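You operate a simulated robot arm through the tools that you are given. There is no shell and no other tool. Be economical: measure what you need, move in short steps, check, and stop when the job is done.

Carry out the task below with a simulated two-armed robot. There is one attempt and no reset: what you move stays moved.

Task
Take the cap off the water bottle and lay it down on the supply top.

Only the result counts: the job must be done as asked and must still hold three seconds after the hand-in. Knocking over, shifting, dropping, spilling or breaking anything else fails it. Lids that push on must go on centred and level and be pressed home; caps that screw on are set level and turned clockwise until they are tight.

Robot
Two 7-joint arms with two-finger parallel grippers on one trunk, on a base that drives. Base frame: it is fixed to the floor where the robot stands at the start and does not move with it; the origin is under the middle of the robot, x ahead of it, y to its left, z up. Readings come in mm, rad, newtons and seconds.
The left shoulder is at the start at [50, 161, 1173], the right one opposite. With the tool pointing down near the work surface each hand reaches from about 220 to 680 mm from the robot's upright axis, wherever it stands, measured 20 degrees to its own side. Payload 3.43 kg a hand.
The TCP of each hand is the grasp point between the finger pads, 30 mm short of the fingertips. In the tool frame z runs along the fingers and y along their closing line. The gripper opens to 94 mm. The fingers are 28 mm wide and 10 mm thick; the gripper's body (50 by 96 mm) begins 55 mm behind the TCP.
Orientation is that of the tool frame in the base frame, as [roll, pitch, yaw] about the fixed x, y, z axes, in that order (R = Rz(yaw) Ry(pitch) Rx(roll)). With the fingers straight down and closing along the base's y, the tool's x points along the base's -x, its y along +y and its z along -z.

Tools
- The arms move only by the tool play_rows. It takes "left_rows", "right_rows" or both (then of equal length, played together; a hand with none holds still); each is a list of rows, each an object (a shift or turn left out is 0, a gripper value left out holds the last) with "delta_pos": the shift along the tool's x, y, z in mm, a list of three; "angular": the turn, a rotation vector about the tool's x, y, z in rad, a list of three; "hand": the gripper command, from -1 (shut) to 1 (fully open), values between in proportion. In form: [{"delta_pos": [tx, ty, tz], "angular": [rx, ry, rz], "hand": hand}, ...]. A call has 1 to 20 rows; each row is the pose to reach, as a shift and turn from the pose commanded when the call began, along the tool's axes at that moment. Rows are played at 5 a second. More than 50 mm and 0.15 rad between two rows, or a gripper value outside its range, and nothing of the call is played. A pose out of reach is approached as far as the arm can. The call stops where the force on the tool passes 40 N (or 10 N more than at its start, if that is more) or the arm is blocked; 0.2 s more then pass. The fingers move at their own pace (about 45 mm/s each) and stop on an object; they squeeze with about 26 N. The grip force told is the motor's: it shows also when the fingers shut on nothing. Time passes only in rows, and 0.2 s behind the last, so rows that repeat a pose let the fingers close. It gives the time, the measured TCP pose, the force on the tool (base axes), the opening and the grip force at its end, in the units of the frame above (readings bear some noise), with the torque about the TCP (base axes, N m) and any sound that the robot's microphone picked up, and new pictures: "views" is both (left out), scene, wrist or none (wrist: the cameras of the hands that moved).
- Cameras (640 x 400 px; columns grow to the right, rows downward): "scene" is now at [120.3, -21.9, 1314.2]; the picture's right is [-0.10, -1.00, 0.00], its down [-0.37, 0.04, -0.93] and it looks along [0.92, -0.09, -0.37] (base axes); focal length 255 px, centre (320, 200). "left" rides on the left gripper at [76, -14, -103] in its tool frame; the picture's right is [0.18, 0.98, 0.00], its down [-0.75, 0.14, -0.64] and it looks along [-0.63, 0.12, 0.77] (tool axes); focal length 243 px, centre (320, 200). "right" rides on the right gripper at [76, 14, -102] in its tool frame; the picture's right is [-0.18, 0.98, 0.00], its down [-0.75, -0.14, -0.64] and it looks along [-0.63, -0.12, 0.77] (tool axes); focal length 243 px, centre (320, 200). There is no depth. A picture from a camera that has moved, and an enlarged one, comes with that camera's place and axes in the base frame and with its lens. The place of the scene camera against the robot may be out by one fixed shift of up to 25 mm in any direction.
- slide_trunk(by): slides the trunk up (or, below 0, down) by that many mm; the arms and the scene camera ride with it, the base frame stays. It gives what a move gives, with no picture.
- roll_base(legs): drives the robot by 1 to 6 legs, each [ahead, left, turn to the left] in mm, mm and rad, along the robot's own axes; the way and the turn of a leg run together, so that a leg with both is an arc; at most 1500 mm and 3.142 rad a leg. The arms and the cameras ride along, it lands a little off, and it stops where it bumps. It gives what a move gives, and a new picture of the scene camera.
- pan_tilt(pan, tilt): turns the head with the scene camera to pan (to the left, within 1.396 rad either way) and tilt (down, from -0.506 to 1.204), counted from straight ahead of the robot. It gives what a move gives, and a new picture of the scene camera.
- enlarge(camera, box): a new picture of the part [left, top, right, bottom] of that camera's present view, enlarged. No time passes.
- finish_job(): hands the job in; it is judged then, once.

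Go step by step. Nothing tells you exact positions but the pictures and the camera data: compare them with the known pose of the tool, close in by small moves and look again before you grip or let go. The budget is 120 turns and 260 pictures, counting those below and the enlarged ones. Unless the task says otherwise, let go and move clear before handing in, and close with one line.

The tools are called after "Request:" by a JSON object that holds its "name" and its "arguments". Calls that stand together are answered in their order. play_rows: Moves the arms, as the interface text tells. Its arguments: {"type":"object","properties":{"left_rows":{"type":"array","items":{"type":"object","properties":{"delta_pos":{"type":"array","items":{"type":"number"}},"angular":{"type":"array","items":{"type":"number"}},"hand":{"type":"number"}}}},"right_rows":{"type":"array","items":{"type":"object","properties":{"delta_pos":{"type":"array","items":{"type":"number"}},"angular":{"type":"array","items":{"type":"number"}},"hand":{"type":"number"}}}},"views":{"type":"string","enum":["both","scene","wrist","none"]}},"required":[]} The other tools are called the same way: slide_trunk (by) slides the trunk up or down; roll_base (legs) drives the base; pan_tilt (pan, tilt) turns the head that bears the scene camera; enlarge (camera, box) takes an enlarged picture of a part of a camera's view; finish_job () hands the job in.

At the start:

```text
time: 0.0
left_eef_pos: [435.8, 102.4, 1194.1]
left_orientation: [-3.142, 0.003, -3.14]
left_wrist_force: [-0.2, -0.6, 0.2]
left_wrist_torque: [0.01, 0.03, 0.0]
left_grip_width: 94.3
left_grasp_force: 0.1
right_eef_pos: [341.2, -229.1, 1226.9]
right_orientation: [3.141, 0.0, 3.141]
right_wrist_force: [0.0, 0.1, -0.3]
right_wrist_torque: [0.02, -0.02, 0.04]
right_grip_width: 93.8
right_grasp_force: 0.1
trunk travel left (down, up): [-200.0, 67.0]
robot x, y, heading: [3.5, 0.3, 0.0]
head pan, tilt: [-0.096, 0.38]
```

scene: 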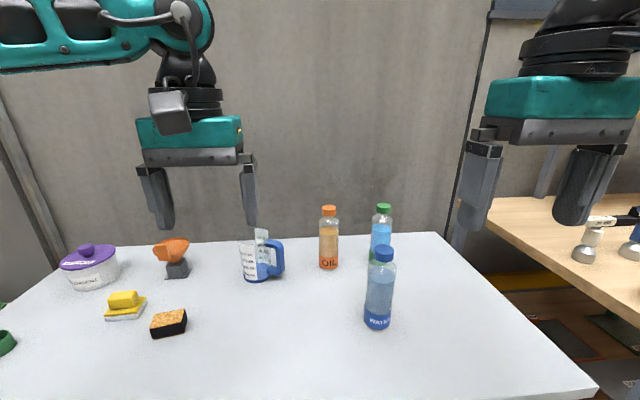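
right: 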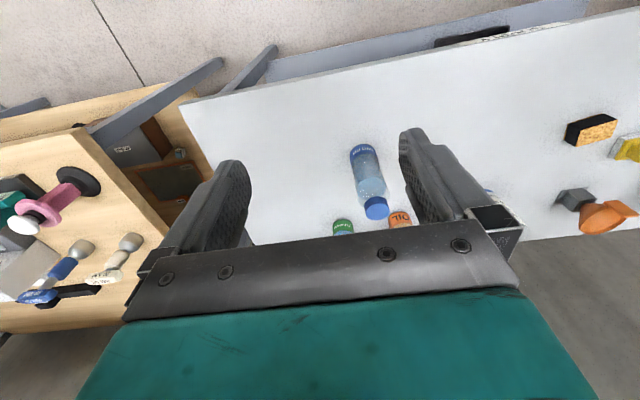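
left: 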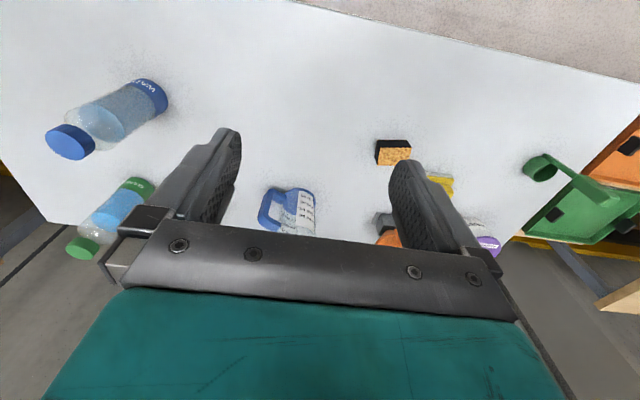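

I see a white table with several bottles; the one with a blue cap reads "WATER". A wooden bench stands to the right. I need to find which surface is the "supply top", so I look closer.

Request:
{"name": "enlarge", "arguments": {"camera": "scene", "box": [220, 180, 420, 340]}}

Request:
{"name": "pan_tilt", "arguments": {"pan": -0.9, "tilt": 0.5}}

Request:
{"name": "pan_tilt", "arguments": {"pan": 0.8, "tilt": 0.6}}

```text
2.50 times, centred on (320, 260) of scene
camera zoom: at [120.3, -21.9, 1314.2], right [-0.1, -1.0, 0.0], down [-0.37, 0.04, -0.93], along [0.92, -0.09, -0.37], focal length 637 px, centre (320, 50)
```

zoom: 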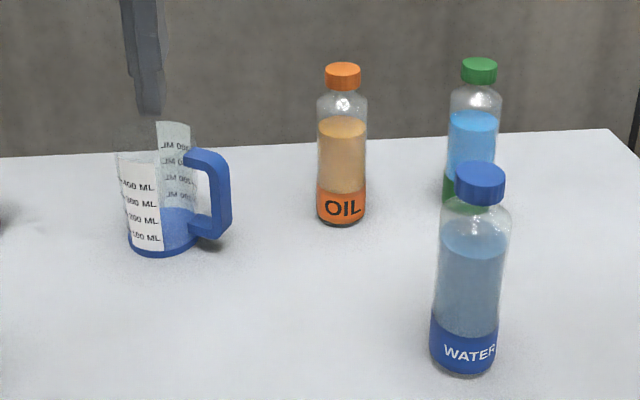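

```text
time: 1.1
left_eef_pos: [435.2, 101.5, 1193.4]
left_orientation: [-3.14, 0.0, -3.14]
left_wrist_force: [1.0, -0.5, -0.2]
left_wrist_torque: [0.01, -0.02, 0.02]
left_grip_width: 94.2
left_grasp_force: 0.0
right_eef_pos: [340.4, -228.3, 1227.0]
right_orientation: [-3.14, 0.0, 3.14]
right_wrist_force: [-0.2, 0.9, -0.2]
right_wrist_torque: [0.04, 0.02, 0.01]
right_grip_width: 94.1
right_grasp_force: 0.0
trunk travel left (down, up): [-200.0, 67.0]
robot x, y, heading: [1.8, 4.9, -0.001]
head pan, tilt: [-0.901, 0.499]
camera scene: at [84.5, -84.3, 1303.3], right [-0.78, -0.62, 0.0], down [-0.3, 0.37, -0.88], along [0.55, -0.69, -0.48], focal length 255 px, centre (320, 200)
```

scene: 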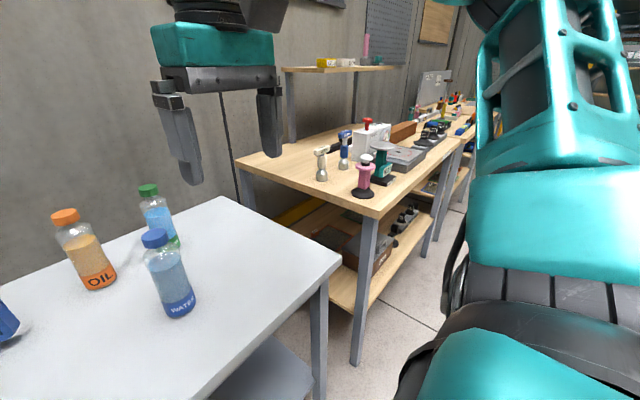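

```text
time: 2.9
left_eef_pos: [435.2, 102.6, 1193.0]
left_orientation: [-3.141, 0.001, -3.141]
left_wrist_force: [-0.5, 0.7, 0.6]
left_wrist_torque: [0.01, 0.05, 0.03]
left_grip_width: 94.2
left_grasp_force: 0.1
right_eef_pos: [340.6, -229.0, 1226.4]
right_orientation: [3.141, -0.001, 3.142]
right_wrist_force: [-0.4, 0.2, 0.8]
right_wrist_torque: [0.01, 0.0, -0.04]
right_grip_width: 93.8
right_grasp_force: 0.1
trunk travel left (down, up): [-200.0, 67.0]
robot x, y, heading: [-1.6, 1.8, 0.0]
head pan, tilt: [0.799, 0.6]
camera scene: at [89.6, 50.2, 1294.2], right [0.72, -0.7, 0.0], down [-0.39, -0.4, -0.83], along [0.58, 0.59, -0.56], focal length 255 px, centre (320, 200)
```

scene: 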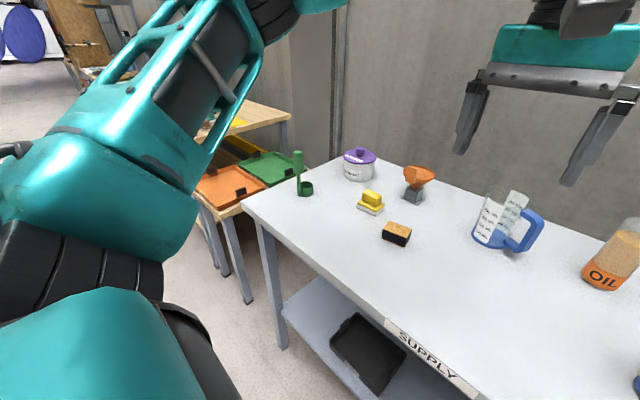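

The white table carries the label "SUPPLY", so its top is where the cap goes. Two-view triangulation puts the bottle at about (543, -170), with the table near z 835 and the cap top near 1030. I move the right hand closer for a better measurement.

Request:
{"name": "pan_tilt", "arguments": {"pan": -0.2, "tilt": 0.6}}

Request:
{"name": "play_rows", "arguments": {"right_rows": [{"delta_pos": [-35, 12, 10]}, {"delta_pos": [-70, 25, 20]}, {"delta_pos": [-105, 40, 30]}, {"delta_pos": [-130, 55, 40]}, {"delta_pos": [-130, 55, 40]}]}}

```text
time: 4.1
left_eef_pos: [434.5, 102.3, 1193.0]
left_orientation: [-3.141, -0.001, -3.141]
left_wrist_force: [0.3, -0.3, 0.5]
left_wrist_torque: [-0.01, -0.01, -0.04]
left_grip_width: 93.7
left_grasp_force: 0.0
right_eef_pos: [341.1, -228.1, 1227.0]
right_orientation: [-3.141, 0.001, 3.14]
right_wrist_force: [0.2, -0.1, 0.1]
right_wrist_torque: [0.02, 0.01, -0.02]
right_grip_width: 94.1
right_grasp_force: 0.0
trunk travel left (down, up): [-200.0, 67.0]
robot x, y, heading: [4.2, -2.7, -0.001]
head pan, tilt: [-0.201, 0.6]
camera scene: at [114.5, -30.6, 1294.2], right [-0.2, -0.98, 0.0], down [-0.55, 0.11, -0.83], along [0.81, -0.16, -0.56], focal length 255 px, centre (320, 200)
```

scene: 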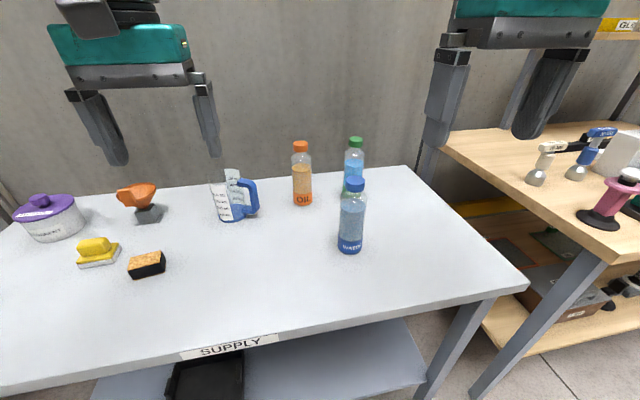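

```text
time: 5.3
left_eef_pos: [435.1, 100.8, 1193.6]
left_orientation: [-3.141, 0.001, -3.141]
left_wrist_force: [-0.2, 0.0, 0.4]
left_wrist_torque: [-0.01, 0.02, 0.0]
left_grip_width: 93.9
left_grasp_force: 0.0
right_eef_pos: [470.9, -174.2, 1187.3]
right_orientation: [-3.14, 0.003, 3.14]
right_wrist_force: [-0.5, -0.3, -0.1]
right_wrist_torque: [0.02, -0.01, 0.0]
right_grip_width: 94.2
right_grasp_force: 0.0
trunk travel left (down, up): [-200.0, 67.0]
robot x, y, heading: [-0.9, 0.5, 0.001]
head pan, tilt: [-0.201, 0.6]
camera scene: at [114.0, -30.8, 1294.3], right [-0.2, -0.98, 0.0], down [-0.55, 0.11, -0.83], along [0.81, -0.16, -0.56], focal length 255 px, centre (320, 200)
camera right: at [395.2, -158.6, 1289.4], right [0.19, 0.98, 0.0], down [0.75, -0.14, 0.64], along [0.63, -0.12, -0.77], focal length 243 px, centre (320, 200)
```

scene: 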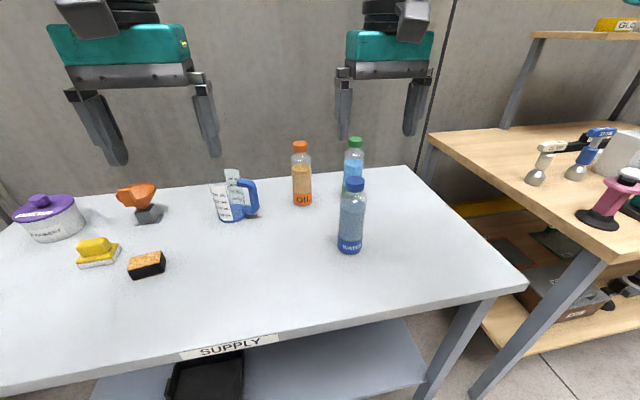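
right: 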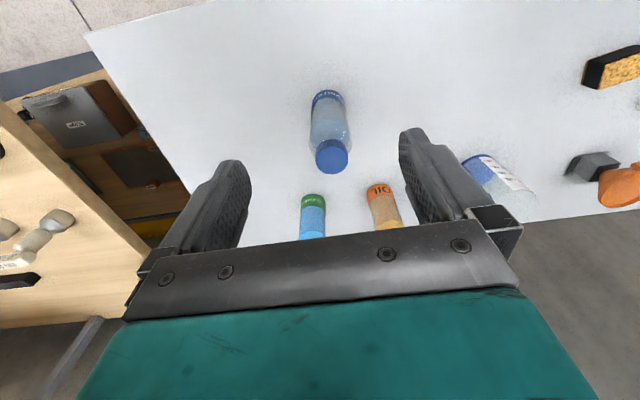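

Two wrist views agree on the cap top at about (548, -174, 1025). I enlarge the views for the bottle's dimensions.

Request:
{"name": "enlarge", "arguments": {"camera": "scene", "box": [290, 150, 410, 270]}}

Request:
{"name": "enlarge", "arguments": {"camera": "right", "box": [270, 70, 390, 190]}}

```text
3.33 times, centred on (350, 210) of scene
camera zoom: at [114.0, -30.8, 1294.3], right [-0.2, -0.98, 0.0], down [-0.55, 0.11, -0.83], along [0.81, -0.16, -0.56], focal length 850 px, centre (220, 167)
```

zoom: 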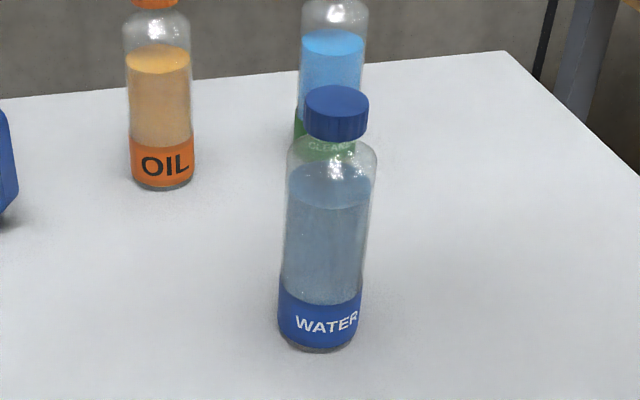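

```text
3.33 times, centred on (330, 130) of right
camera zoom: at [395.2, -158.6, 1289.4], right [0.19, 0.98, 0.0], down [0.75, -0.14, 0.64], along [0.63, -0.12, -0.77], focal length 809 px, centre (287, 433)
```

zoom: 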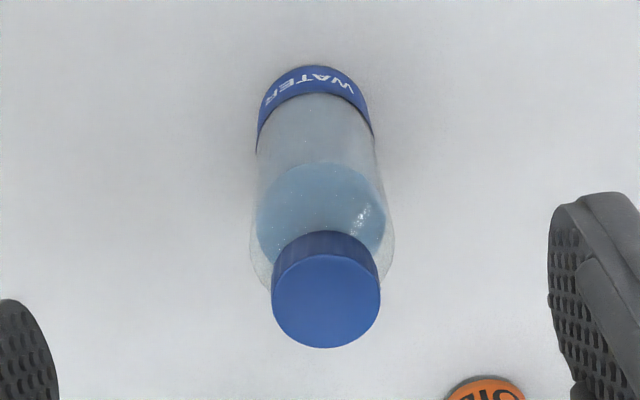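

Bottle: axis about (550, -174), table z≈838, cap diameter ≈40 with its top at 1025, body diameter ≈61. I will hold the body with the left hand, coming horizontally from the left, and unscrew with the right. First I yaw the left hand up high.

Request:
{"name": "play_rows", "arguments": {"left_rows": [{"angular": [0, 0, -0.14]}, {"angular": [0, 0, -0.28]}, {"angular": [0, 0, -0.42]}, {"angular": [0, 0, -0.56]}, {"angular": [0, 0, -0.7]}, {"angular": [0, 0, -0.84]}, {"angular": [0, 0, -0.98]}, {"angular": [0, 0, -1.12]}, {"angular": [0, 0, -1.26]}, {"angular": [0, 0, -1.4]}, {"angular": [0, 0, -1.54]}, {"angular": [0, 0, -1.57]}, {"angular": [0, 0, -1.57]}], "views": "none"}}

Request:
{"name": "play_rows", "arguments": {"left_rows": [{"angular": [0, 0.14, 0]}, {"angular": [0, 0.28, 0]}, {"angular": [0, 0.42, 0]}, {"angular": [0, 0.56, 0]}, {"angular": [0, 0.7, 0]}, {"angular": [0, 0.84, 0]}, {"angular": [0, 0.98, 0]}, {"angular": [0, 1.12, 0]}, {"angular": [0, 1.26, 0]}, {"angular": [0, 1.4, 0]}, {"angular": [0, 1.4, 0]}]}}

```text
time: 8.1
left_eef_pos: [436.1, 100.6, 1194.6]
left_orientation: [3.141, 0.001, -1.57]
left_wrist_force: [-0.6, 0.3, 0.7]
left_wrist_torque: [-0.04, -0.02, -0.01]
left_grip_width: 94.0
left_grasp_force: 0.0
right_eef_pos: [470.1, -173.2, 1187.0]
right_orientation: [3.141, 0.001, 3.14]
right_wrist_force: [-0.2, -0.1, 0.2]
right_wrist_torque: [-0.01, -0.02, 0.03]
right_grip_width: 93.9
right_grasp_force: 0.1
trunk travel left (down, up): [-200.0, 67.0]
robot x, y, heading: [-1.8, -1.3, -0.0]
head pan, tilt: [-0.201, 0.6]
```

```text
time: 10.5
left_eef_pos: [434.2, 101.5, 1194.0]
left_orientation: [-3.135, -1.401, -1.576]
left_wrist_force: [0.1, 0.0, -0.7]
left_wrist_torque: [-0.02, 0.0, 0.0]
left_grip_width: 93.9
left_grasp_force: 0.0
right_eef_pos: [469.4, -173.1, 1186.9]
right_orientation: [3.142, 0.002, 3.139]
right_wrist_force: [0.1, 0.0, 0.7]
right_wrist_torque: [-0.02, 0.01, -0.01]
right_grip_width: 94.0
right_grasp_force: 0.0
trunk travel left (down, up): [-200.0, 67.0]
robot x, y, heading: [1.1, -1.9, 0.003]
head pan, tilt: [-0.201, 0.6]
camera scene: at [114.5, -30.8, 1294.2], right [-0.2, -0.98, 0.0], down [-0.55, 0.11, -0.83], along [0.81, -0.16, -0.56], focal length 255 px, centre (320, 200)
camera left: at [448.2, 190.1, 1285.3], right [-0.98, -0.03, 0.18], down [-0.14, 0.76, -0.64], along [-0.12, -0.65, -0.75], focal length 243 px, centre (320, 200)
```

scene: 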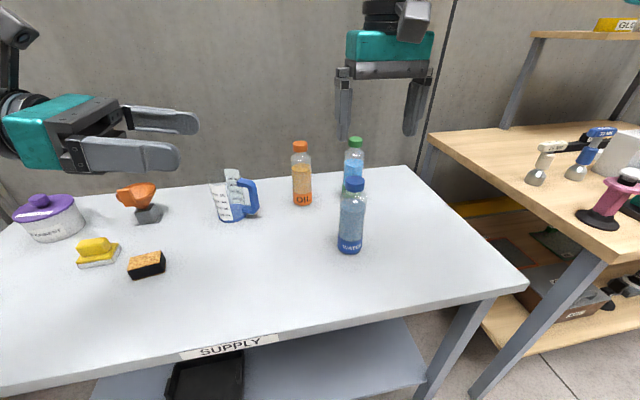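
left: 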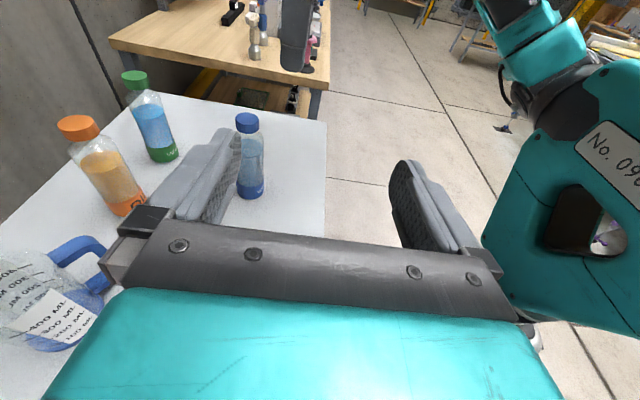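

The left hand is now nearly horizontal, 10° down, with its camera on top. I move it to a pre-grasp pose about 110 mm left of the bottle at mid-body height.

Request:
{"name": "play_rows", "arguments": {"left_rows": [{"delta_pos": [-28, -13, 23], "hand": 1}, {"delta_pos": [-56, -26, 46]}, {"delta_pos": [-83, -38, 69]}, {"delta_pos": [-111, -51, 92]}, {"delta_pos": [-139, -64, 115]}, {"delta_pos": [-167, -77, 138]}, {"delta_pos": [-194, -89, 161]}, {"delta_pos": [-222, -102, 184]}, {"delta_pos": [-250, -115, 207]}, {"delta_pos": [-250, -115, 207]}]}}

```text
time: 12.7
left_eef_pos: [550.8, -59.1, 911.7]
left_orientation: [-3.133, -1.402, -1.58]
left_wrist_force: [-0.3, -0.1, -0.1]
left_wrist_torque: [-0.02, -0.04, -0.01]
left_grip_width: 93.7
left_grasp_force: 0.0
right_eef_pos: [470.9, -172.3, 1187.9]
right_orientation: [-3.14, 0.001, 3.14]
right_wrist_force: [-1.1, 0.9, 0.5]
right_wrist_torque: [-0.03, -0.02, 0.0]
right_grip_width: 94.0
right_grasp_force: 0.0
trunk travel left (down, up): [-200.0, 67.0]
robot x, y, heading: [-4.2, 1.1, -0.001]
head pan, tilt: [-0.201, 0.6]
camera scene: at [114.4, -30.5, 1294.2], right [-0.2, -0.98, 0.0], down [-0.55, 0.11, -0.83], along [0.81, -0.16, -0.56], focal length 255 px, centre (320, 200)
camera left: at [563.5, 29.3, 1003.1], right [-0.98, -0.03, 0.18], down [-0.14, 0.76, -0.63], along [-0.12, -0.65, -0.75], focal length 243 px, centre (320, 200)
```

scene: 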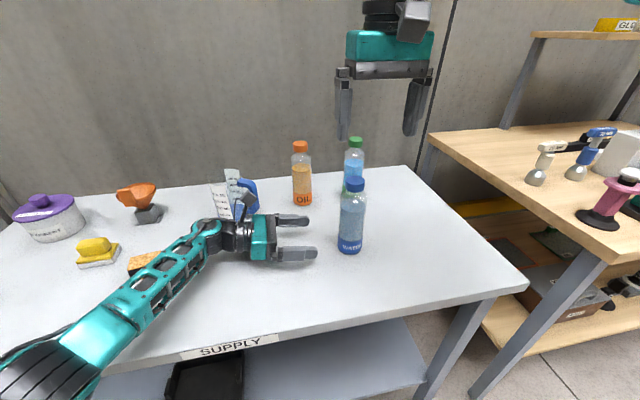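
left: 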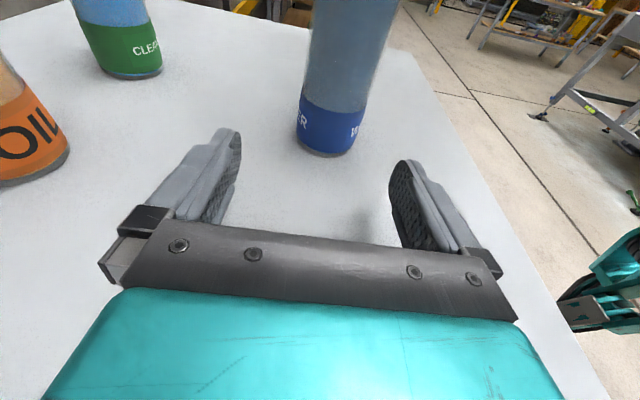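

The bottle appears about 12 mm nearer to the robot than the gripper's centre line. I shift 8 mm that way, advance 55 mm and check again.

Request:
{"name": "play_rows", "arguments": {"left_rows": [{"delta_pos": [0, 8, 20]}, {"delta_pos": [3, 8, 40]}, {"delta_pos": [5, 8, 55]}, {"delta_pos": [5, 8, 55]}]}}

Request:
{"name": "enlarge", "arguments": {"camera": "scene", "box": [250, 160, 410, 280]}}

```text
time: 13.7
left_eef_pos: [542.6, -114.4, 906.6]
left_orientation: [-3.133, -1.4, -1.577]
left_wrist_force: [0.6, 0.0, 0.1]
left_wrist_torque: [0.0, -0.03, 0.02]
left_grip_width: 94.0
left_grasp_force: 0.0
right_eef_pos: [471.0, -172.9, 1186.9]
right_orientation: [-3.141, 0.002, 3.141]
right_wrist_force: [-0.8, 0.9, -0.7]
right_wrist_torque: [-0.01, -0.02, 0.02]
right_grip_width: 94.2
right_grasp_force: 0.0
trunk travel left (down, up): [-200.0, 67.0]
robot x, y, heading: [-3.0, -2.4, -0.003]
head pan, tilt: [-0.201, 0.6]
camera scene: at [114.5, -30.6, 1294.2], right [-0.2, -0.98, 0.0], down [-0.55, 0.11, -0.83], along [0.81, -0.16, -0.56], focal length 255 px, centre (320, 200)
camera left: at [555.8, -26.7, 999.3], right [-0.98, -0.03, 0.18], down [-0.14, 0.76, -0.63], along [-0.12, -0.65, -0.75], focal length 243 px, centre (320, 200)
```

scene: 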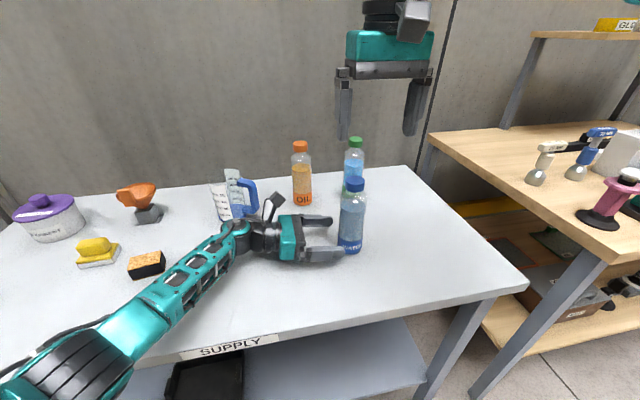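
left: 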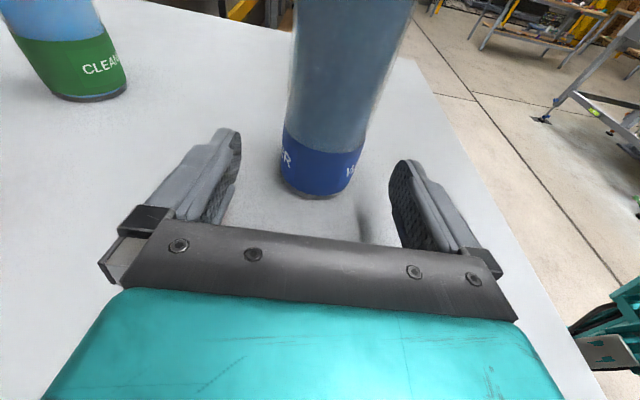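

```text
3.33 times, centred on (330, 220) of scene
camera zoom: at [114.5, -30.6, 1294.2], right [-0.2, -0.98, 0.0], down [-0.55, 0.11, -0.83], along [0.81, -0.16, -0.56], focal length 850 px, centre (287, 133)
```

zoom: 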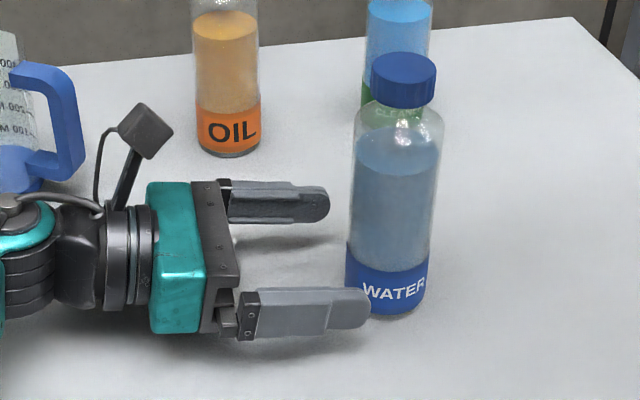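

The bottle axis is now at about (537, -174), the table nearer z 863. I shift 5 mm more, raise the hand about 15 mm and advance until the pads straddle the axis.

Request:
{"name": "play_rows", "arguments": {"left_rows": [{"delta_pos": [15, 5, 0]}, {"delta_pos": [20, 5, 20]}, {"delta_pos": [25, 5, 40]}, {"delta_pos": [25, 5, 56]}, {"delta_pos": [25, 5, 56]}]}}

Request:
{"name": "enlarge", "arguments": {"camera": "scene", "box": [250, 160, 410, 280]}}

```text
time: 14.9
left_eef_pos: [537.0, -175.6, 922.2]
left_orientation: [-3.136, -1.399, -1.578]
left_wrist_force: [0.7, 0.2, 1.0]
left_wrist_torque: [0.02, 0.01, 0.0]
left_grip_width: 94.2
left_grasp_force: 0.0
right_eef_pos: [470.7, -173.4, 1188.3]
right_orientation: [3.14, 0.001, -3.142]
right_wrist_force: [-0.1, 0.2, -0.1]
right_wrist_torque: [0.0, -0.01, 0.02]
right_grip_width: 93.9
right_grasp_force: 0.0
trunk travel left (down, up): [-200.0, 67.0]
robot x, y, heading: [0.2, 3.5, 0.002]
head pan, tilt: [-0.201, 0.6]
camera scene: at [114.5, -30.6, 1294.2], right [-0.2, -0.98, 0.0], down [-0.55, 0.11, -0.83], along [0.81, -0.16, -0.56], focal length 255 px, centre (320, 200)
camera left: at [550.7, -86.0, 1015.1], right [-0.98, -0.03, 0.18], down [-0.14, 0.76, -0.63], along [-0.12, -0.65, -0.75], focal length 243 px, centre (320, 200)
```

scene: 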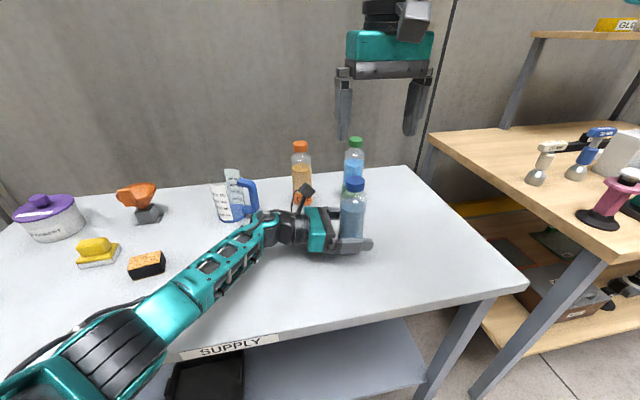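
left: 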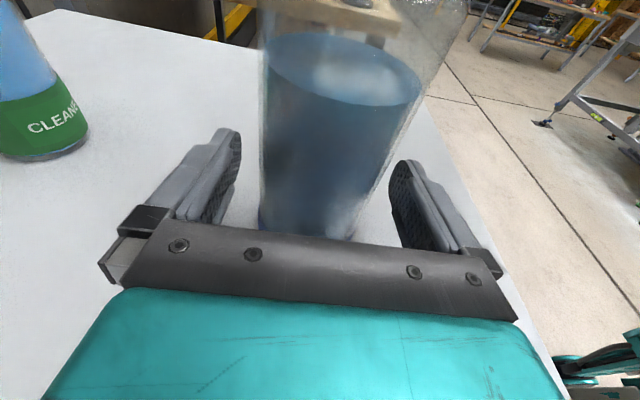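

```text
3.33 times, centred on (330, 220) of scene
camera zoom: at [114.5, -30.6, 1294.2], right [-0.2, -0.98, 0.0], down [-0.55, 0.11, -0.83], along [0.81, -0.16, -0.56], focal length 850 px, centre (287, 133)
```

zoom: 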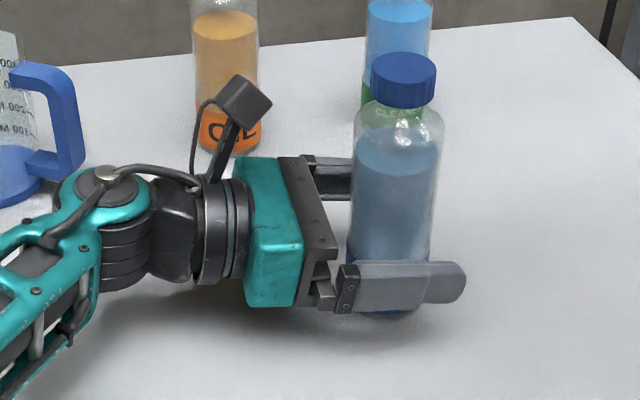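

The bottle is centred between the pads. I close the left gripper.

Request:
{"name": "play_rows", "arguments": {"left_rows": [{"hand": 0.5}, {"hand": 0}, {"hand": -0.5}, {"hand": -1}, {"hand": -1}, {"hand": -1}]}}

```text
time: 16.3
left_eef_pos: [538.3, -174.3, 921.8]
left_orientation: [-3.135, -1.399, -1.576]
left_wrist_force: [1.7, 0.0, 1.5]
left_wrist_torque: [0.03, -0.06, 0.0]
left_grip_width: 63.6
left_grasp_force: 26.4
right_eef_pos: [470.8, -173.2, 1187.6]
right_orientation: [-3.141, 0.0, 3.139]
right_wrist_force: [-0.5, 0.5, 0.0]
right_wrist_torque: [0.0, 0.02, 0.05]
right_grip_width: 94.2
right_grasp_force: 0.1
trunk travel left (down, up): [-200.0, 67.0]
robot x, y, heading: [0.7, -0.6, 0.001]
head pan, tilt: [-0.201, 0.6]
camera scene: at [114.6, -30.7, 1294.2], right [-0.2, -0.98, 0.0], down [-0.55, 0.11, -0.83], along [0.81, -0.16, -0.56], focal length 255 px, centre (320, 200)
camera left: at [550.9, -85.7, 1015.1], right [-0.98, -0.03, 0.18], down [-0.14, 0.76, -0.63], along [-0.12, -0.65, -0.75], focal length 243 px, centre (320, 200)
```

scene: 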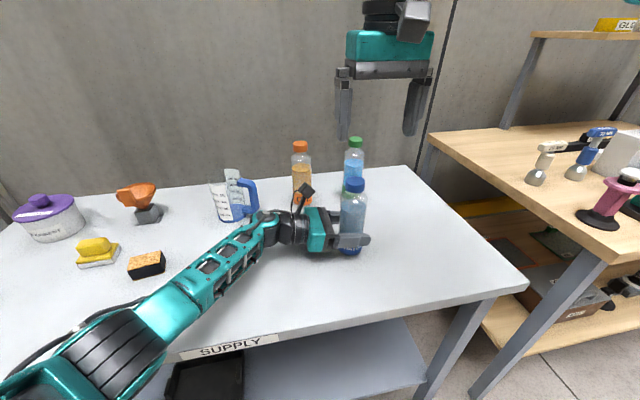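
left: 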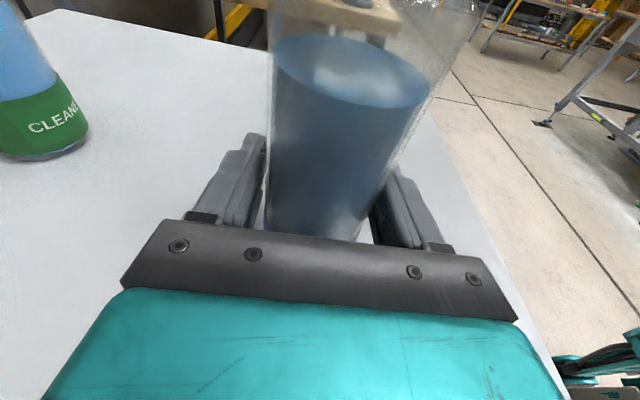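

The left hand holds the bottle (63.6 mm wide, axis x≈538). Next the right hand goes above the cap, partly closed, for a check from above.

Request:
{"name": "play_rows", "arguments": {"right_rows": [{"delta_pos": [-20, 0, 0], "hand": 0.4}, {"delta_pos": [-40, 0, 10]}, {"delta_pos": [-55, 0, 30]}, {"delta_pos": [-68, 0, 50]}, {"delta_pos": [-68, 0, 75]}, {"delta_pos": [-68, 0, 75]}]}}

Request:
{"name": "enlarge", "arguments": {"camera": "scene", "box": [290, 100, 430, 205]}}

```text
time: 17.7
left_eef_pos: [537.0, -174.6, 922.0]
left_orientation: [-3.136, -1.401, -1.577]
left_wrist_force: [-0.5, 1.3, 0.9]
left_wrist_torque: [-0.02, 0.0, 0.03]
left_grip_width: 63.8
left_grasp_force: 26.1
right_eef_pos: [520.9, -188.5, 1108.4]
right_orientation: [3.141, 0.002, 3.14]
right_wrist_force: [-0.4, 0.4, -0.1]
right_wrist_torque: [0.03, 0.0, 0.01]
right_grip_width: 65.6
right_grasp_force: 0.1
right hand out of reach, approached as far as the arm can: row 1, 2, 3, 4, 5, 6
trunk travel left (down, up): [-200.0, 67.0]
robot x, y, heading: [1.0, 1.5, -0.002]
head pan, tilt: [-0.201, 0.6]
camera scene: at [114.3, -30.7, 1294.2], right [-0.2, -0.98, 0.0], down [-0.55, 0.11, -0.83], along [0.81, -0.16, -0.56], focal length 255 px, centre (320, 200)
camera right: at [445.2, -174.4, 1211.3], right [0.19, 0.98, 0.0], down [0.75, -0.14, 0.64], along [0.63, -0.12, -0.77], focal length 243 px, centre (320, 200)
```

scene: 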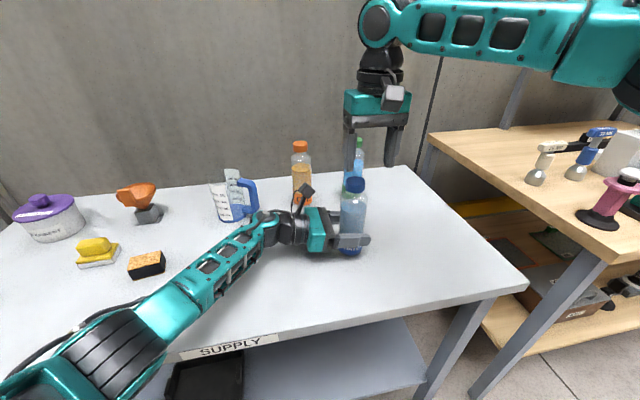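
right: 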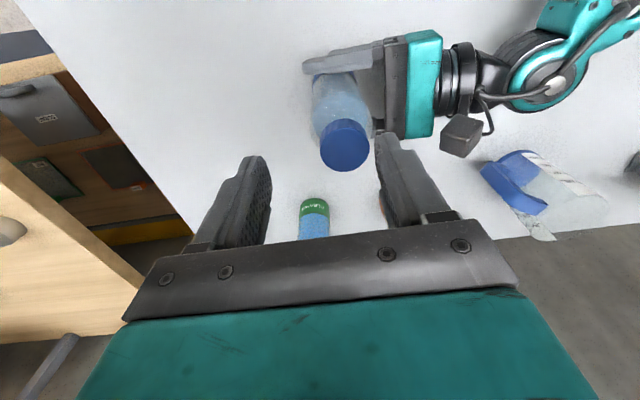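

```text
3.81 times, centred on (360, 152) of scene
camera zoom: at [114.3, -30.7, 1294.2], right [-0.2, -0.98, 0.0], down [-0.55, 0.11, -0.83], along [0.81, -0.16, -0.56], focal length 971 px, centre (168, 381)
```

zoom: 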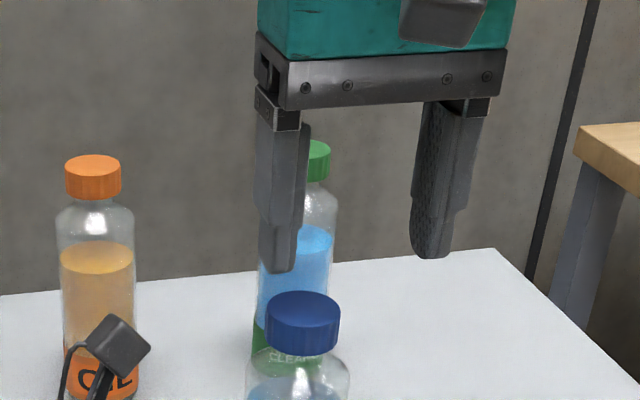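

The right arm is at its reach limit this high up. I release the bottle with the left hand, raise the trunk 65 mm so the right arm gains reach, then lower and regrip.

Request:
{"name": "play_rows", "arguments": {"left_rows": [{"hand": -0.3}, {"hand": 0.3}, {"hand": 1}, {"hand": 1}, {"hand": 1}], "views": "none"}}

Request:
{"name": "slide_trunk", "arguments": {"by": 65}}

Request:
{"name": "play_rows", "arguments": {"left_rows": [{"delta_pos": [-32, 0, 6]}, {"delta_pos": [-64, 0, 11]}, {"delta_pos": [-64, 0, 11]}]}}

```text
time: 18.9
left_eef_pos: [537.6, -173.8, 922.0]
left_orientation: [-3.136, -1.402, -1.574]
left_wrist_force: [0.4, -1.2, 0.5]
left_wrist_torque: [-0.03, 0.01, 0.04]
left_grip_width: 94.0
left_grasp_force: 0.0
right_eef_pos: [519.7, -189.4, 1110.5]
right_orientation: [3.14, 0.003, 3.14]
right_wrist_force: [0.5, -0.6, 0.2]
right_wrist_torque: [0.0, 0.01, 0.02]
right_grip_width: 65.5
right_grasp_force: 0.1
trunk travel left (down, up): [-200.0, 67.0]
robot x, y, heading: [1.3, 2.2, 0.003]
head pan, tilt: [-0.201, 0.6]
```

```text
time: 20.0
left_eef_pos: [536.4, -174.5, 986.8]
left_orientation: [-3.138, -1.4, -1.574]
left_wrist_force: [1.3, 0.5, -0.2]
left_wrist_torque: [0.0, 0.01, -0.01]
left_grip_width: 94.0
left_grasp_force: 0.1
right_eef_pos: [521.1, -188.0, 1175.1]
right_orientation: [3.14, 0.002, 3.14]
right_wrist_force: [-0.3, -0.1, 0.5]
right_wrist_torque: [0.01, 0.01, -0.02]
right_grip_width: 65.7
right_grasp_force: 0.1
trunk travel left (down, up): [-265.0, 2.0]
robot x, y, heading: [1.2, -3.4, -0.002]
head pan, tilt: [-0.201, 0.6]
```

```text
time: 20.8
left_eef_pos: [534.6, -174.0, 923.2]
left_orientation: [-3.134, -1.399, -1.58]
left_wrist_force: [-0.7, 0.4, -0.5]
left_wrist_torque: [-0.02, 0.0, -0.01]
left_grip_width: 93.8
left_grasp_force: 0.0
left hand out of reach, approached as far as the arm can: row 2, 3
right_eef_pos: [520.6, -189.7, 1173.8]
right_orientation: [3.139, 0.002, 3.139]
right_wrist_force: [-0.1, -0.3, 0.0]
right_wrist_torque: [0.02, 0.02, 0.0]
right_grip_width: 65.7
right_grasp_force: 0.0
trunk travel left (down, up): [-265.0, 2.0]
robot x, y, heading: [-2.3, -5.7, -0.003]
head pan, tilt: [-0.201, 0.6]
camera scene: at [114.6, -30.7, 1359.2], right [-0.2, -0.98, 0.0], down [-0.55, 0.11, -0.83], along [0.81, -0.16, -0.56], focal length 255 px, centre (320, 200)
camera left: at [546.6, -85.9, 1015.3], right [-0.98, -0.03, 0.18], down [-0.14, 0.76, -0.63], along [-0.12, -0.65, -0.75], focal length 243 px, centre (320, 200)
```

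scene: 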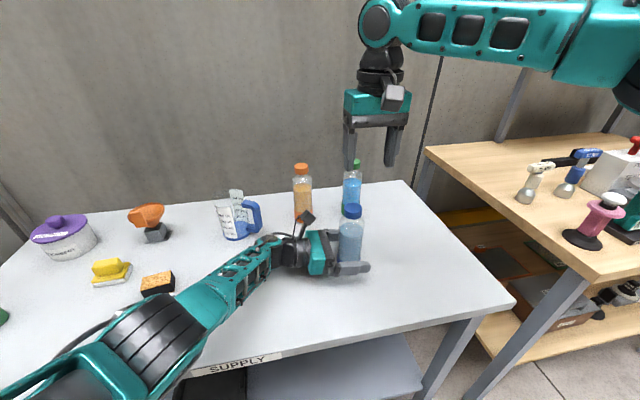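
left: 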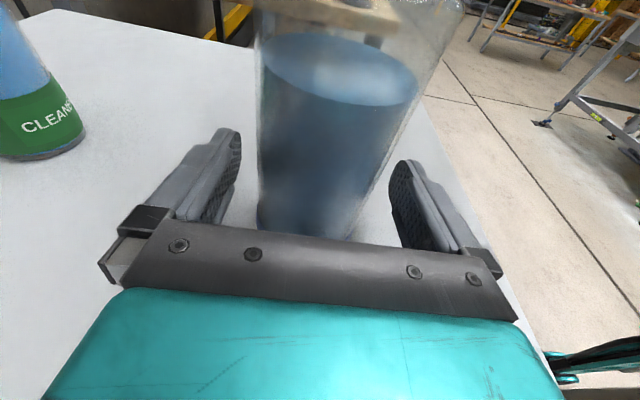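

The left arm is at the edge of its reach here; gripping about 15 mm higher should cure that. I raise it and test the right arm's approach at the same time.

Request:
{"name": "play_rows", "arguments": {"left_rows": [{"delta_pos": [8, 0, -1]}, {"delta_pos": [16, 0, -2]}, {"delta_pos": [16, 0, -2]}, {"delta_pos": [16, 0, -2]}], "right_rows": [{"delta_pos": [0, 0, 30]}, {"delta_pos": [0, 0, 50]}, {"delta_pos": [0, 0, 65]}, {"delta_pos": [0, 0, 65]}]}}

```text
time: 21.8
left_eef_pos: [532.9, -174.2, 940.0]
left_orientation: [-3.139, -1.399, -1.573]
left_wrist_force: [0.8, 0.5, 0.5]
left_wrist_torque: [0.02, -0.02, 0.01]
left_grip_width: 93.9
left_grasp_force: 0.0
right_eef_pos: [520.0, -189.7, 1110.1]
right_orientation: [3.136, 0.004, 3.141]
right_wrist_force: [-0.5, -0.1, 0.6]
right_wrist_torque: [0.03, 0.01, -0.01]
right_grip_width: 65.7
right_grasp_force: 0.0
trunk travel left (down, up): [-265.0, 2.0]
robot x, y, heading: [-3.6, 0.8, 0.0]
head pan, tilt: [-0.201, 0.6]
camera scene: at [114.5, -30.7, 1359.2], right [-0.2, -0.98, 0.0], down [-0.55, 0.11, -0.83], along [0.81, -0.16, -0.56], focal length 255 px, centre (320, 200)
camera right: at [444.7, -175.1, 1211.5], right [0.19, 0.98, 0.0], down [0.75, -0.14, 0.64], along [0.63, -0.12, -0.76], focal length 243 px, centre (320, 200)
camera left: at [546.6, -86.6, 1031.9], right [-0.98, -0.03, 0.18], down [-0.14, 0.76, -0.63], along [-0.12, -0.65, -0.75], focal length 243 px, centre (320, 200)
```

scene: 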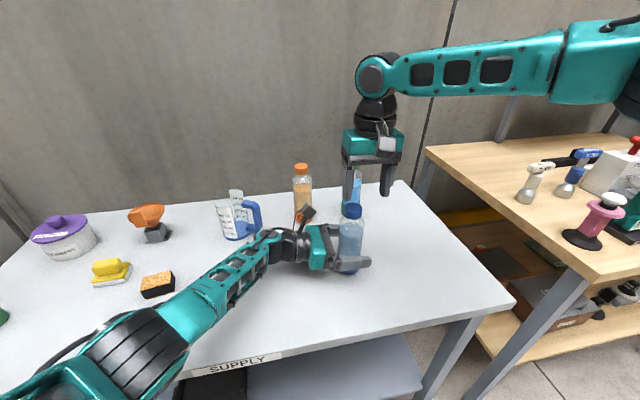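
right: 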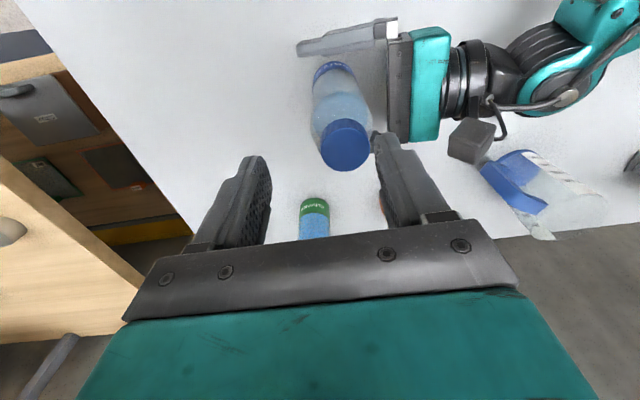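
left: 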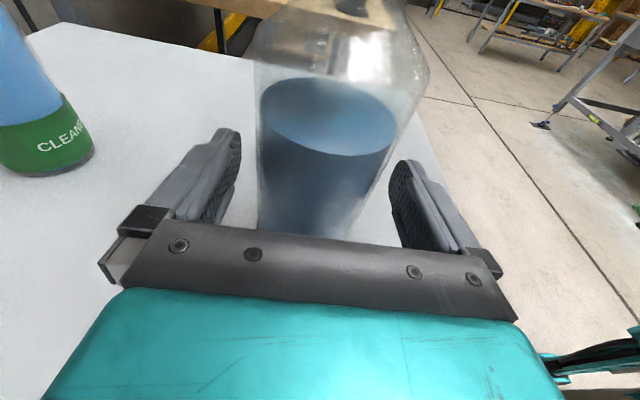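

Both are in reach now. I centre the left hand on the bottle (+4 mm in x) and bring the right hand over the cap to check.

Request:
{"name": "play_rows", "arguments": {"left_rows": [{"delta_pos": [0, -2, 0]}, {"delta_pos": [0, -4.5, 0]}, {"delta_pos": [0, -4.5, 0]}], "right_rows": [{"delta_pos": [-10, 8, 0]}, {"delta_pos": [-18, 16, 0]}, {"delta_pos": [-18, 16, 0]}], "views": "wrist"}}

```text
time: 22.6
left_eef_pos: [538.7, -174.5, 940.6]
left_orientation: [-3.136, -1.403, -1.577]
left_wrist_force: [0.1, 0.1, 0.5]
left_wrist_torque: [0.02, -0.02, -0.03]
left_grip_width: 93.9
left_grasp_force: 0.0
right_eef_pos: [520.3, -189.2, 1111.4]
right_orientation: [3.14, 0.003, 3.14]
right_wrist_force: [-1.1, -0.6, -0.2]
right_wrist_torque: [-0.04, 0.01, -0.02]
right_grip_width: 65.8
right_grasp_force: 0.0
right hand out of reach, approached as far as the arm can: row 1, 2, 3
trunk travel left (down, up): [-265.0, 2.0]
robot x, y, heading: [2.3, 3.7, 0.001]
head pan, tilt: [-0.201, 0.6]
camera right: at [444.8, -175.2, 1212.5], right [0.19, 0.98, 0.0], down [0.75, -0.14, 0.64], along [0.63, -0.12, -0.77], focal length 243 px, centre (320, 200)
camera left: at [551.1, -86.6, 1031.8], right [-0.98, -0.03, 0.18], down [-0.14, 0.76, -0.63], along [-0.12, -0.65, -0.75], focal length 243 px, centre (320, 200)
```

right: 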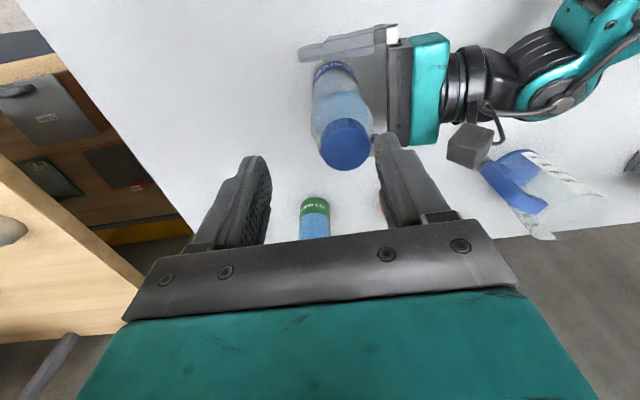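
left: 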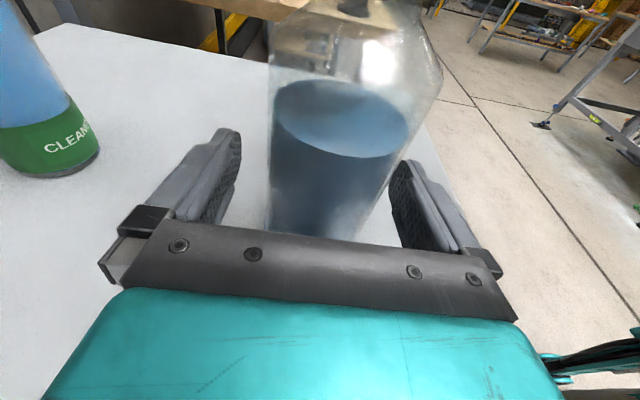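

The right arm stops at the same spot even with the trunk raised, so this looks like a joint limit rather than distance. I back off a little and try with the hand yawed.

Request:
{"name": "play_rows", "arguments": {"right_rows": [{"delta_pos": [30, 10, 0], "angular": [0, 0, 0.14]}, {"delta_pos": [30, 10, 0], "angular": [0, 0, 0.28]}, {"delta_pos": [30, 10, 0], "angular": [0, 0, 0.42]}, {"delta_pos": [30, 10, 0], "angular": [0, 0, 0.56]}, {"delta_pos": [30, 10, 0], "angular": [0, 0, 0.7]}, {"delta_pos": [30, 10, 0], "angular": [0, 0, 0.84]}, {"delta_pos": [30, 10, 0], "angular": [0, 0, 0.98]}, {"delta_pos": [10, 16, 0], "angular": [0, 0, 1.0]}, {"delta_pos": [-18, 16, 0], "angular": [0, 0, 1.0]}, {"delta_pos": [-18, 16, 0], "angular": [0, 0, 1.0]}], "views": "scene"}}

```text
time: 24.8
left_eef_pos: [537.5, -176.0, 939.2]
left_orientation: [-3.137, -1.4, -1.573]
left_wrist_force: [0.0, -0.2, -0.8]
left_wrist_torque: [-0.01, -0.03, 0.0]
left_grip_width: 94.0
left_grasp_force: 0.0
right_eef_pos: [520.1, -189.3, 1113.9]
right_orientation: [3.139, 0.001, 2.14]
right_wrist_force: [-0.5, -0.3, -0.2]
right_wrist_torque: [0.01, 0.0, 0.0]
right_grip_width: 65.8
right_grasp_force: 0.1
right hand out of reach, approached as far as the arm can: row 9, 10
trunk travel left (down, up): [-265.0, 2.0]
robot x, y, heading: [-2.2, 0.6, 0.006]
head pan, tilt: [-0.201, 0.6]
camera scene: at [114.6, -30.7, 1359.2], right [-0.2, -0.98, 0.0], down [-0.55, 0.11, -0.83], along [0.81, -0.16, -0.56], focal length 255 px, centre (320, 200)
```

scene: 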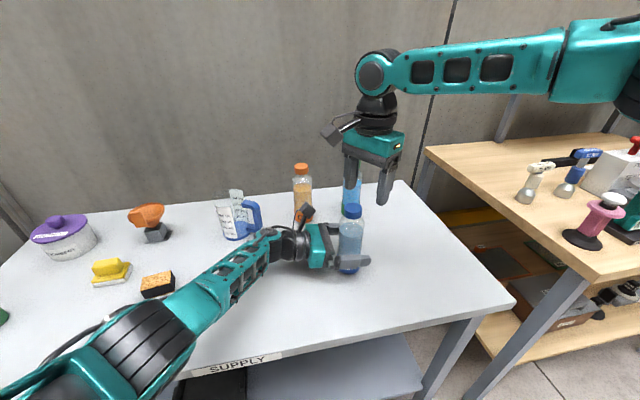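

The limit does not depend on yaw. Driving the base slightly forward would fix it, so I look down to see the gap between the base and the table.

Request:
{"name": "pan_tilt", "arguments": {"pan": 0.0, "tilt": 1.2}}

```text
time: 25.8
left_eef_pos: [537.5, -173.8, 939.7]
left_orientation: [-3.136, -1.4, -1.575]
left_wrist_force: [-0.7, 0.2, -0.5]
left_wrist_torque: [-0.01, 0.03, 0.05]
left_grip_width: 93.9
left_grasp_force: 0.2
right_eef_pos: [520.4, -188.9, 1112.9]
right_orientation: [3.138, -0.001, 2.141]
right_wrist_force: [0.2, -0.5, -0.4]
right_wrist_torque: [0.02, -0.02, -0.04]
right_grip_width: 65.6
right_grasp_force: 0.0
trunk travel left (down, up): [-265.0, 2.0]
robot x, y, heading: [-2.1, 1.5, 0.002]
head pan, tilt: [0.0, 1.201]
camera scene: at [83.9, -13.1, 1314.6], right [0.0, -1.0, 0.0], down [-0.93, 0.0, -0.36], along [0.36, 0.0, -0.93], focal length 255 px, centre (320, 200)
```

scene: 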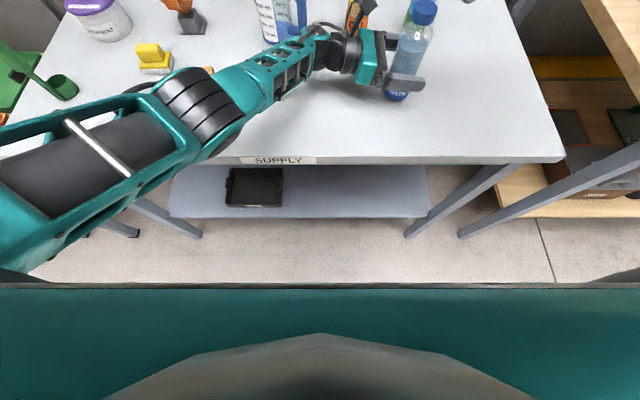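

The base front is near x≈130 and the table edge at x≈345, so there is room. I back the left hand out and bring it 80 mm nearer, then drive 80 mm forward.

Request:
{"name": "play_rows", "arguments": {"left_rows": [{"delta_pos": [0, 0, -40]}, {"delta_pos": [0, 0, -80]}, {"delta_pos": [0, 0, -115]}, {"delta_pos": [0, 40, -115]}, {"delta_pos": [0, 80, -115]}, {"delta_pos": [0, 80, -115]}], "views": "none"}}

Request:
{"name": "roll_base", "arguments": {"legs": [[80, 0, 0]]}}

Request:
{"name": "pan_tilt", "arguments": {"pan": -0.2, "tilt": 0.8}}

```text
time: 27.2
left_eef_pos: [458.3, -61.2, 959.2]
left_orientation: [-3.139, -1.399, -1.57]
left_wrist_force: [0.2, 0.4, 0.7]
left_wrist_torque: [0.0, 0.01, -0.03]
left_grip_width: 94.1
left_grasp_force: 0.1
right_eef_pos: [521.3, -189.1, 1114.1]
right_orientation: [3.138, 0.0, 2.141]
right_wrist_force: [-0.3, 0.0, -0.7]
right_wrist_torque: [0.03, 0.0, -0.03]
right_grip_width: 65.6
right_grasp_force: 0.1
trunk travel left (down, up): [-265.0, 2.0]
robot x, y, heading: [2.6, 3.5, 0.0]
head pan, tilt: [0.0, 1.201]
```

```text
time: 28.2
left_eef_pos: [538.7, -59.9, 958.2]
left_orientation: [-3.14, -1.401, -1.57]
left_wrist_force: [0.1, 0.2, 0.6]
left_wrist_torque: [0.01, 0.01, -0.01]
left_grip_width: 94.1
left_grasp_force: 0.0
right_eef_pos: [601.9, -188.1, 1113.0]
right_orientation: [3.139, -0.001, 2.14]
right_wrist_force: [0.6, 0.1, -0.1]
right_wrist_torque: [-0.03, 0.02, 0.01]
right_grip_width: 65.9
right_grasp_force: 0.1
trunk travel left (down, up): [-265.0, 2.0]
robot x, y, heading: [80.7, 2.3, -0.001]
head pan, tilt: [0.0, 1.201]
camera scene: at [164.5, -13.1, 1314.5], right [0.0, -1.0, 0.0], down [-0.93, 0.0, -0.36], along [0.36, 0.0, -0.93], focal length 255 px, centre (320, 200)
```

scene: 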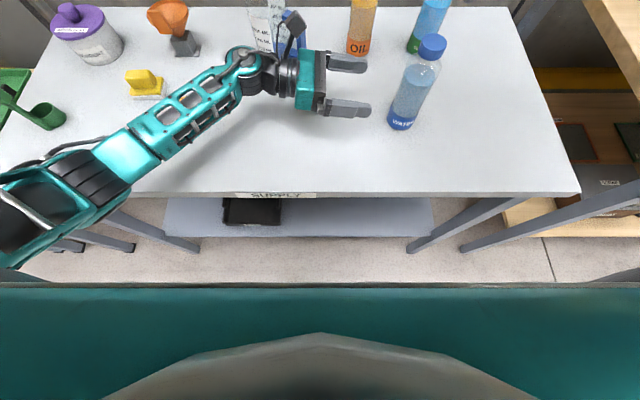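

```text
time: 29.1
left_eef_pos: [538.2, -61.3, 959.1]
left_orientation: [-3.134, -1.401, -1.575]
left_wrist_force: [-0.9, -0.2, -0.9]
left_wrist_torque: [-0.01, -0.02, -0.04]
left_grip_width: 94.1
left_grasp_force: 0.0
right_eef_pos: [598.3, -190.0, 1113.4]
right_orientation: [3.138, 0.002, 2.14]
right_wrist_force: [-0.3, 0.1, -1.0]
right_wrist_torque: [-0.01, -0.01, 0.03]
right_grip_width: 65.7
right_grasp_force: 0.1
trunk travel left (down, up): [-265.0, 2.0]
robot x, y, heading: [77.7, 1.2, 0.003]
head pan, tilt: [-0.201, 0.799]
camera scene: at [186.8, -29.2, 1342.3], right [-0.2, -0.98, 0.0], down [-0.7, 0.14, -0.7], along [0.68, -0.14, -0.72], focal length 255 px, centre (320, 200)
```

scene: 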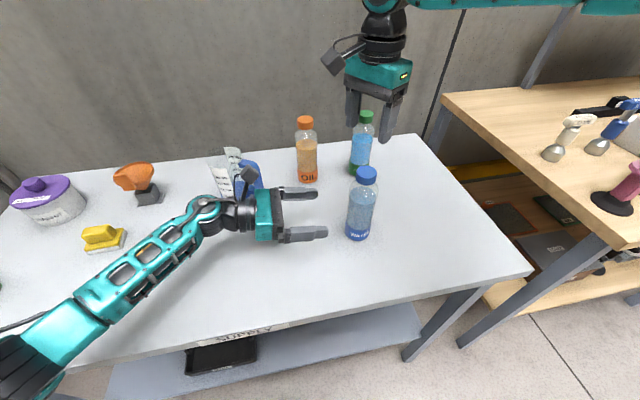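

Now I bring the left hand back onto the bottle at z≈930, checking centring before closing.

Request:
{"name": "play_rows", "arguments": {"left_rows": [{"delta_pos": [-9, 0, 20]}, {"delta_pos": [-9, 0, 50]}, {"delta_pos": [-9, 0, 80]}, {"delta_pos": [-9, 0, 100]}, {"delta_pos": [-9, 0, 115]}, {"delta_pos": [-9, 0, 115]}], "views": "wrist"}}

```text
time: 30.5
left_eef_pos: [538.2, -173.5, 930.6]
left_orientation: [-3.138, -1.399, -1.576]
left_wrist_force: [0.1, 0.2, 0.9]
left_wrist_torque: [0.01, -0.01, -0.02]
left_grip_width: 94.1
left_grasp_force: 0.0
right_eef_pos: [600.8, -187.8, 1113.2]
right_orientation: [3.137, 0.001, 2.139]
right_wrist_force: [-0.3, 0.1, -0.4]
right_wrist_torque: [0.0, -0.02, 0.0]
right_grip_width: 65.9
right_grasp_force: 0.1
trunk travel left (down, up): [-265.0, 2.0]
robot x, y, heading: [78.7, 1.7, -0.004]
head pan, tilt: [-0.201, 0.799]
camera left: at [551.7, -85.1, 1022.6], right [-0.98, -0.03, 0.18], down [-0.14, 0.76, -0.63], along [-0.12, -0.65, -0.75], focal length 243 px, centre (320, 200)
```

left: 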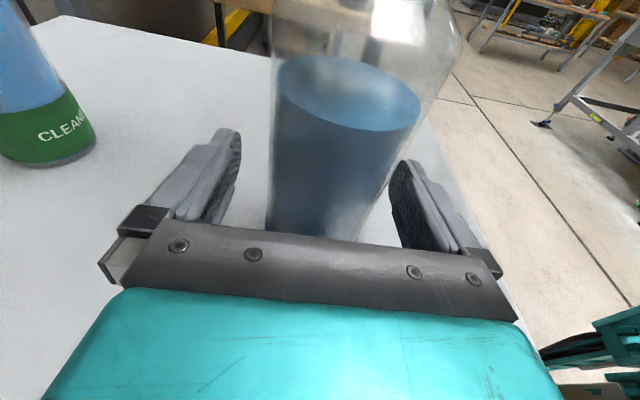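

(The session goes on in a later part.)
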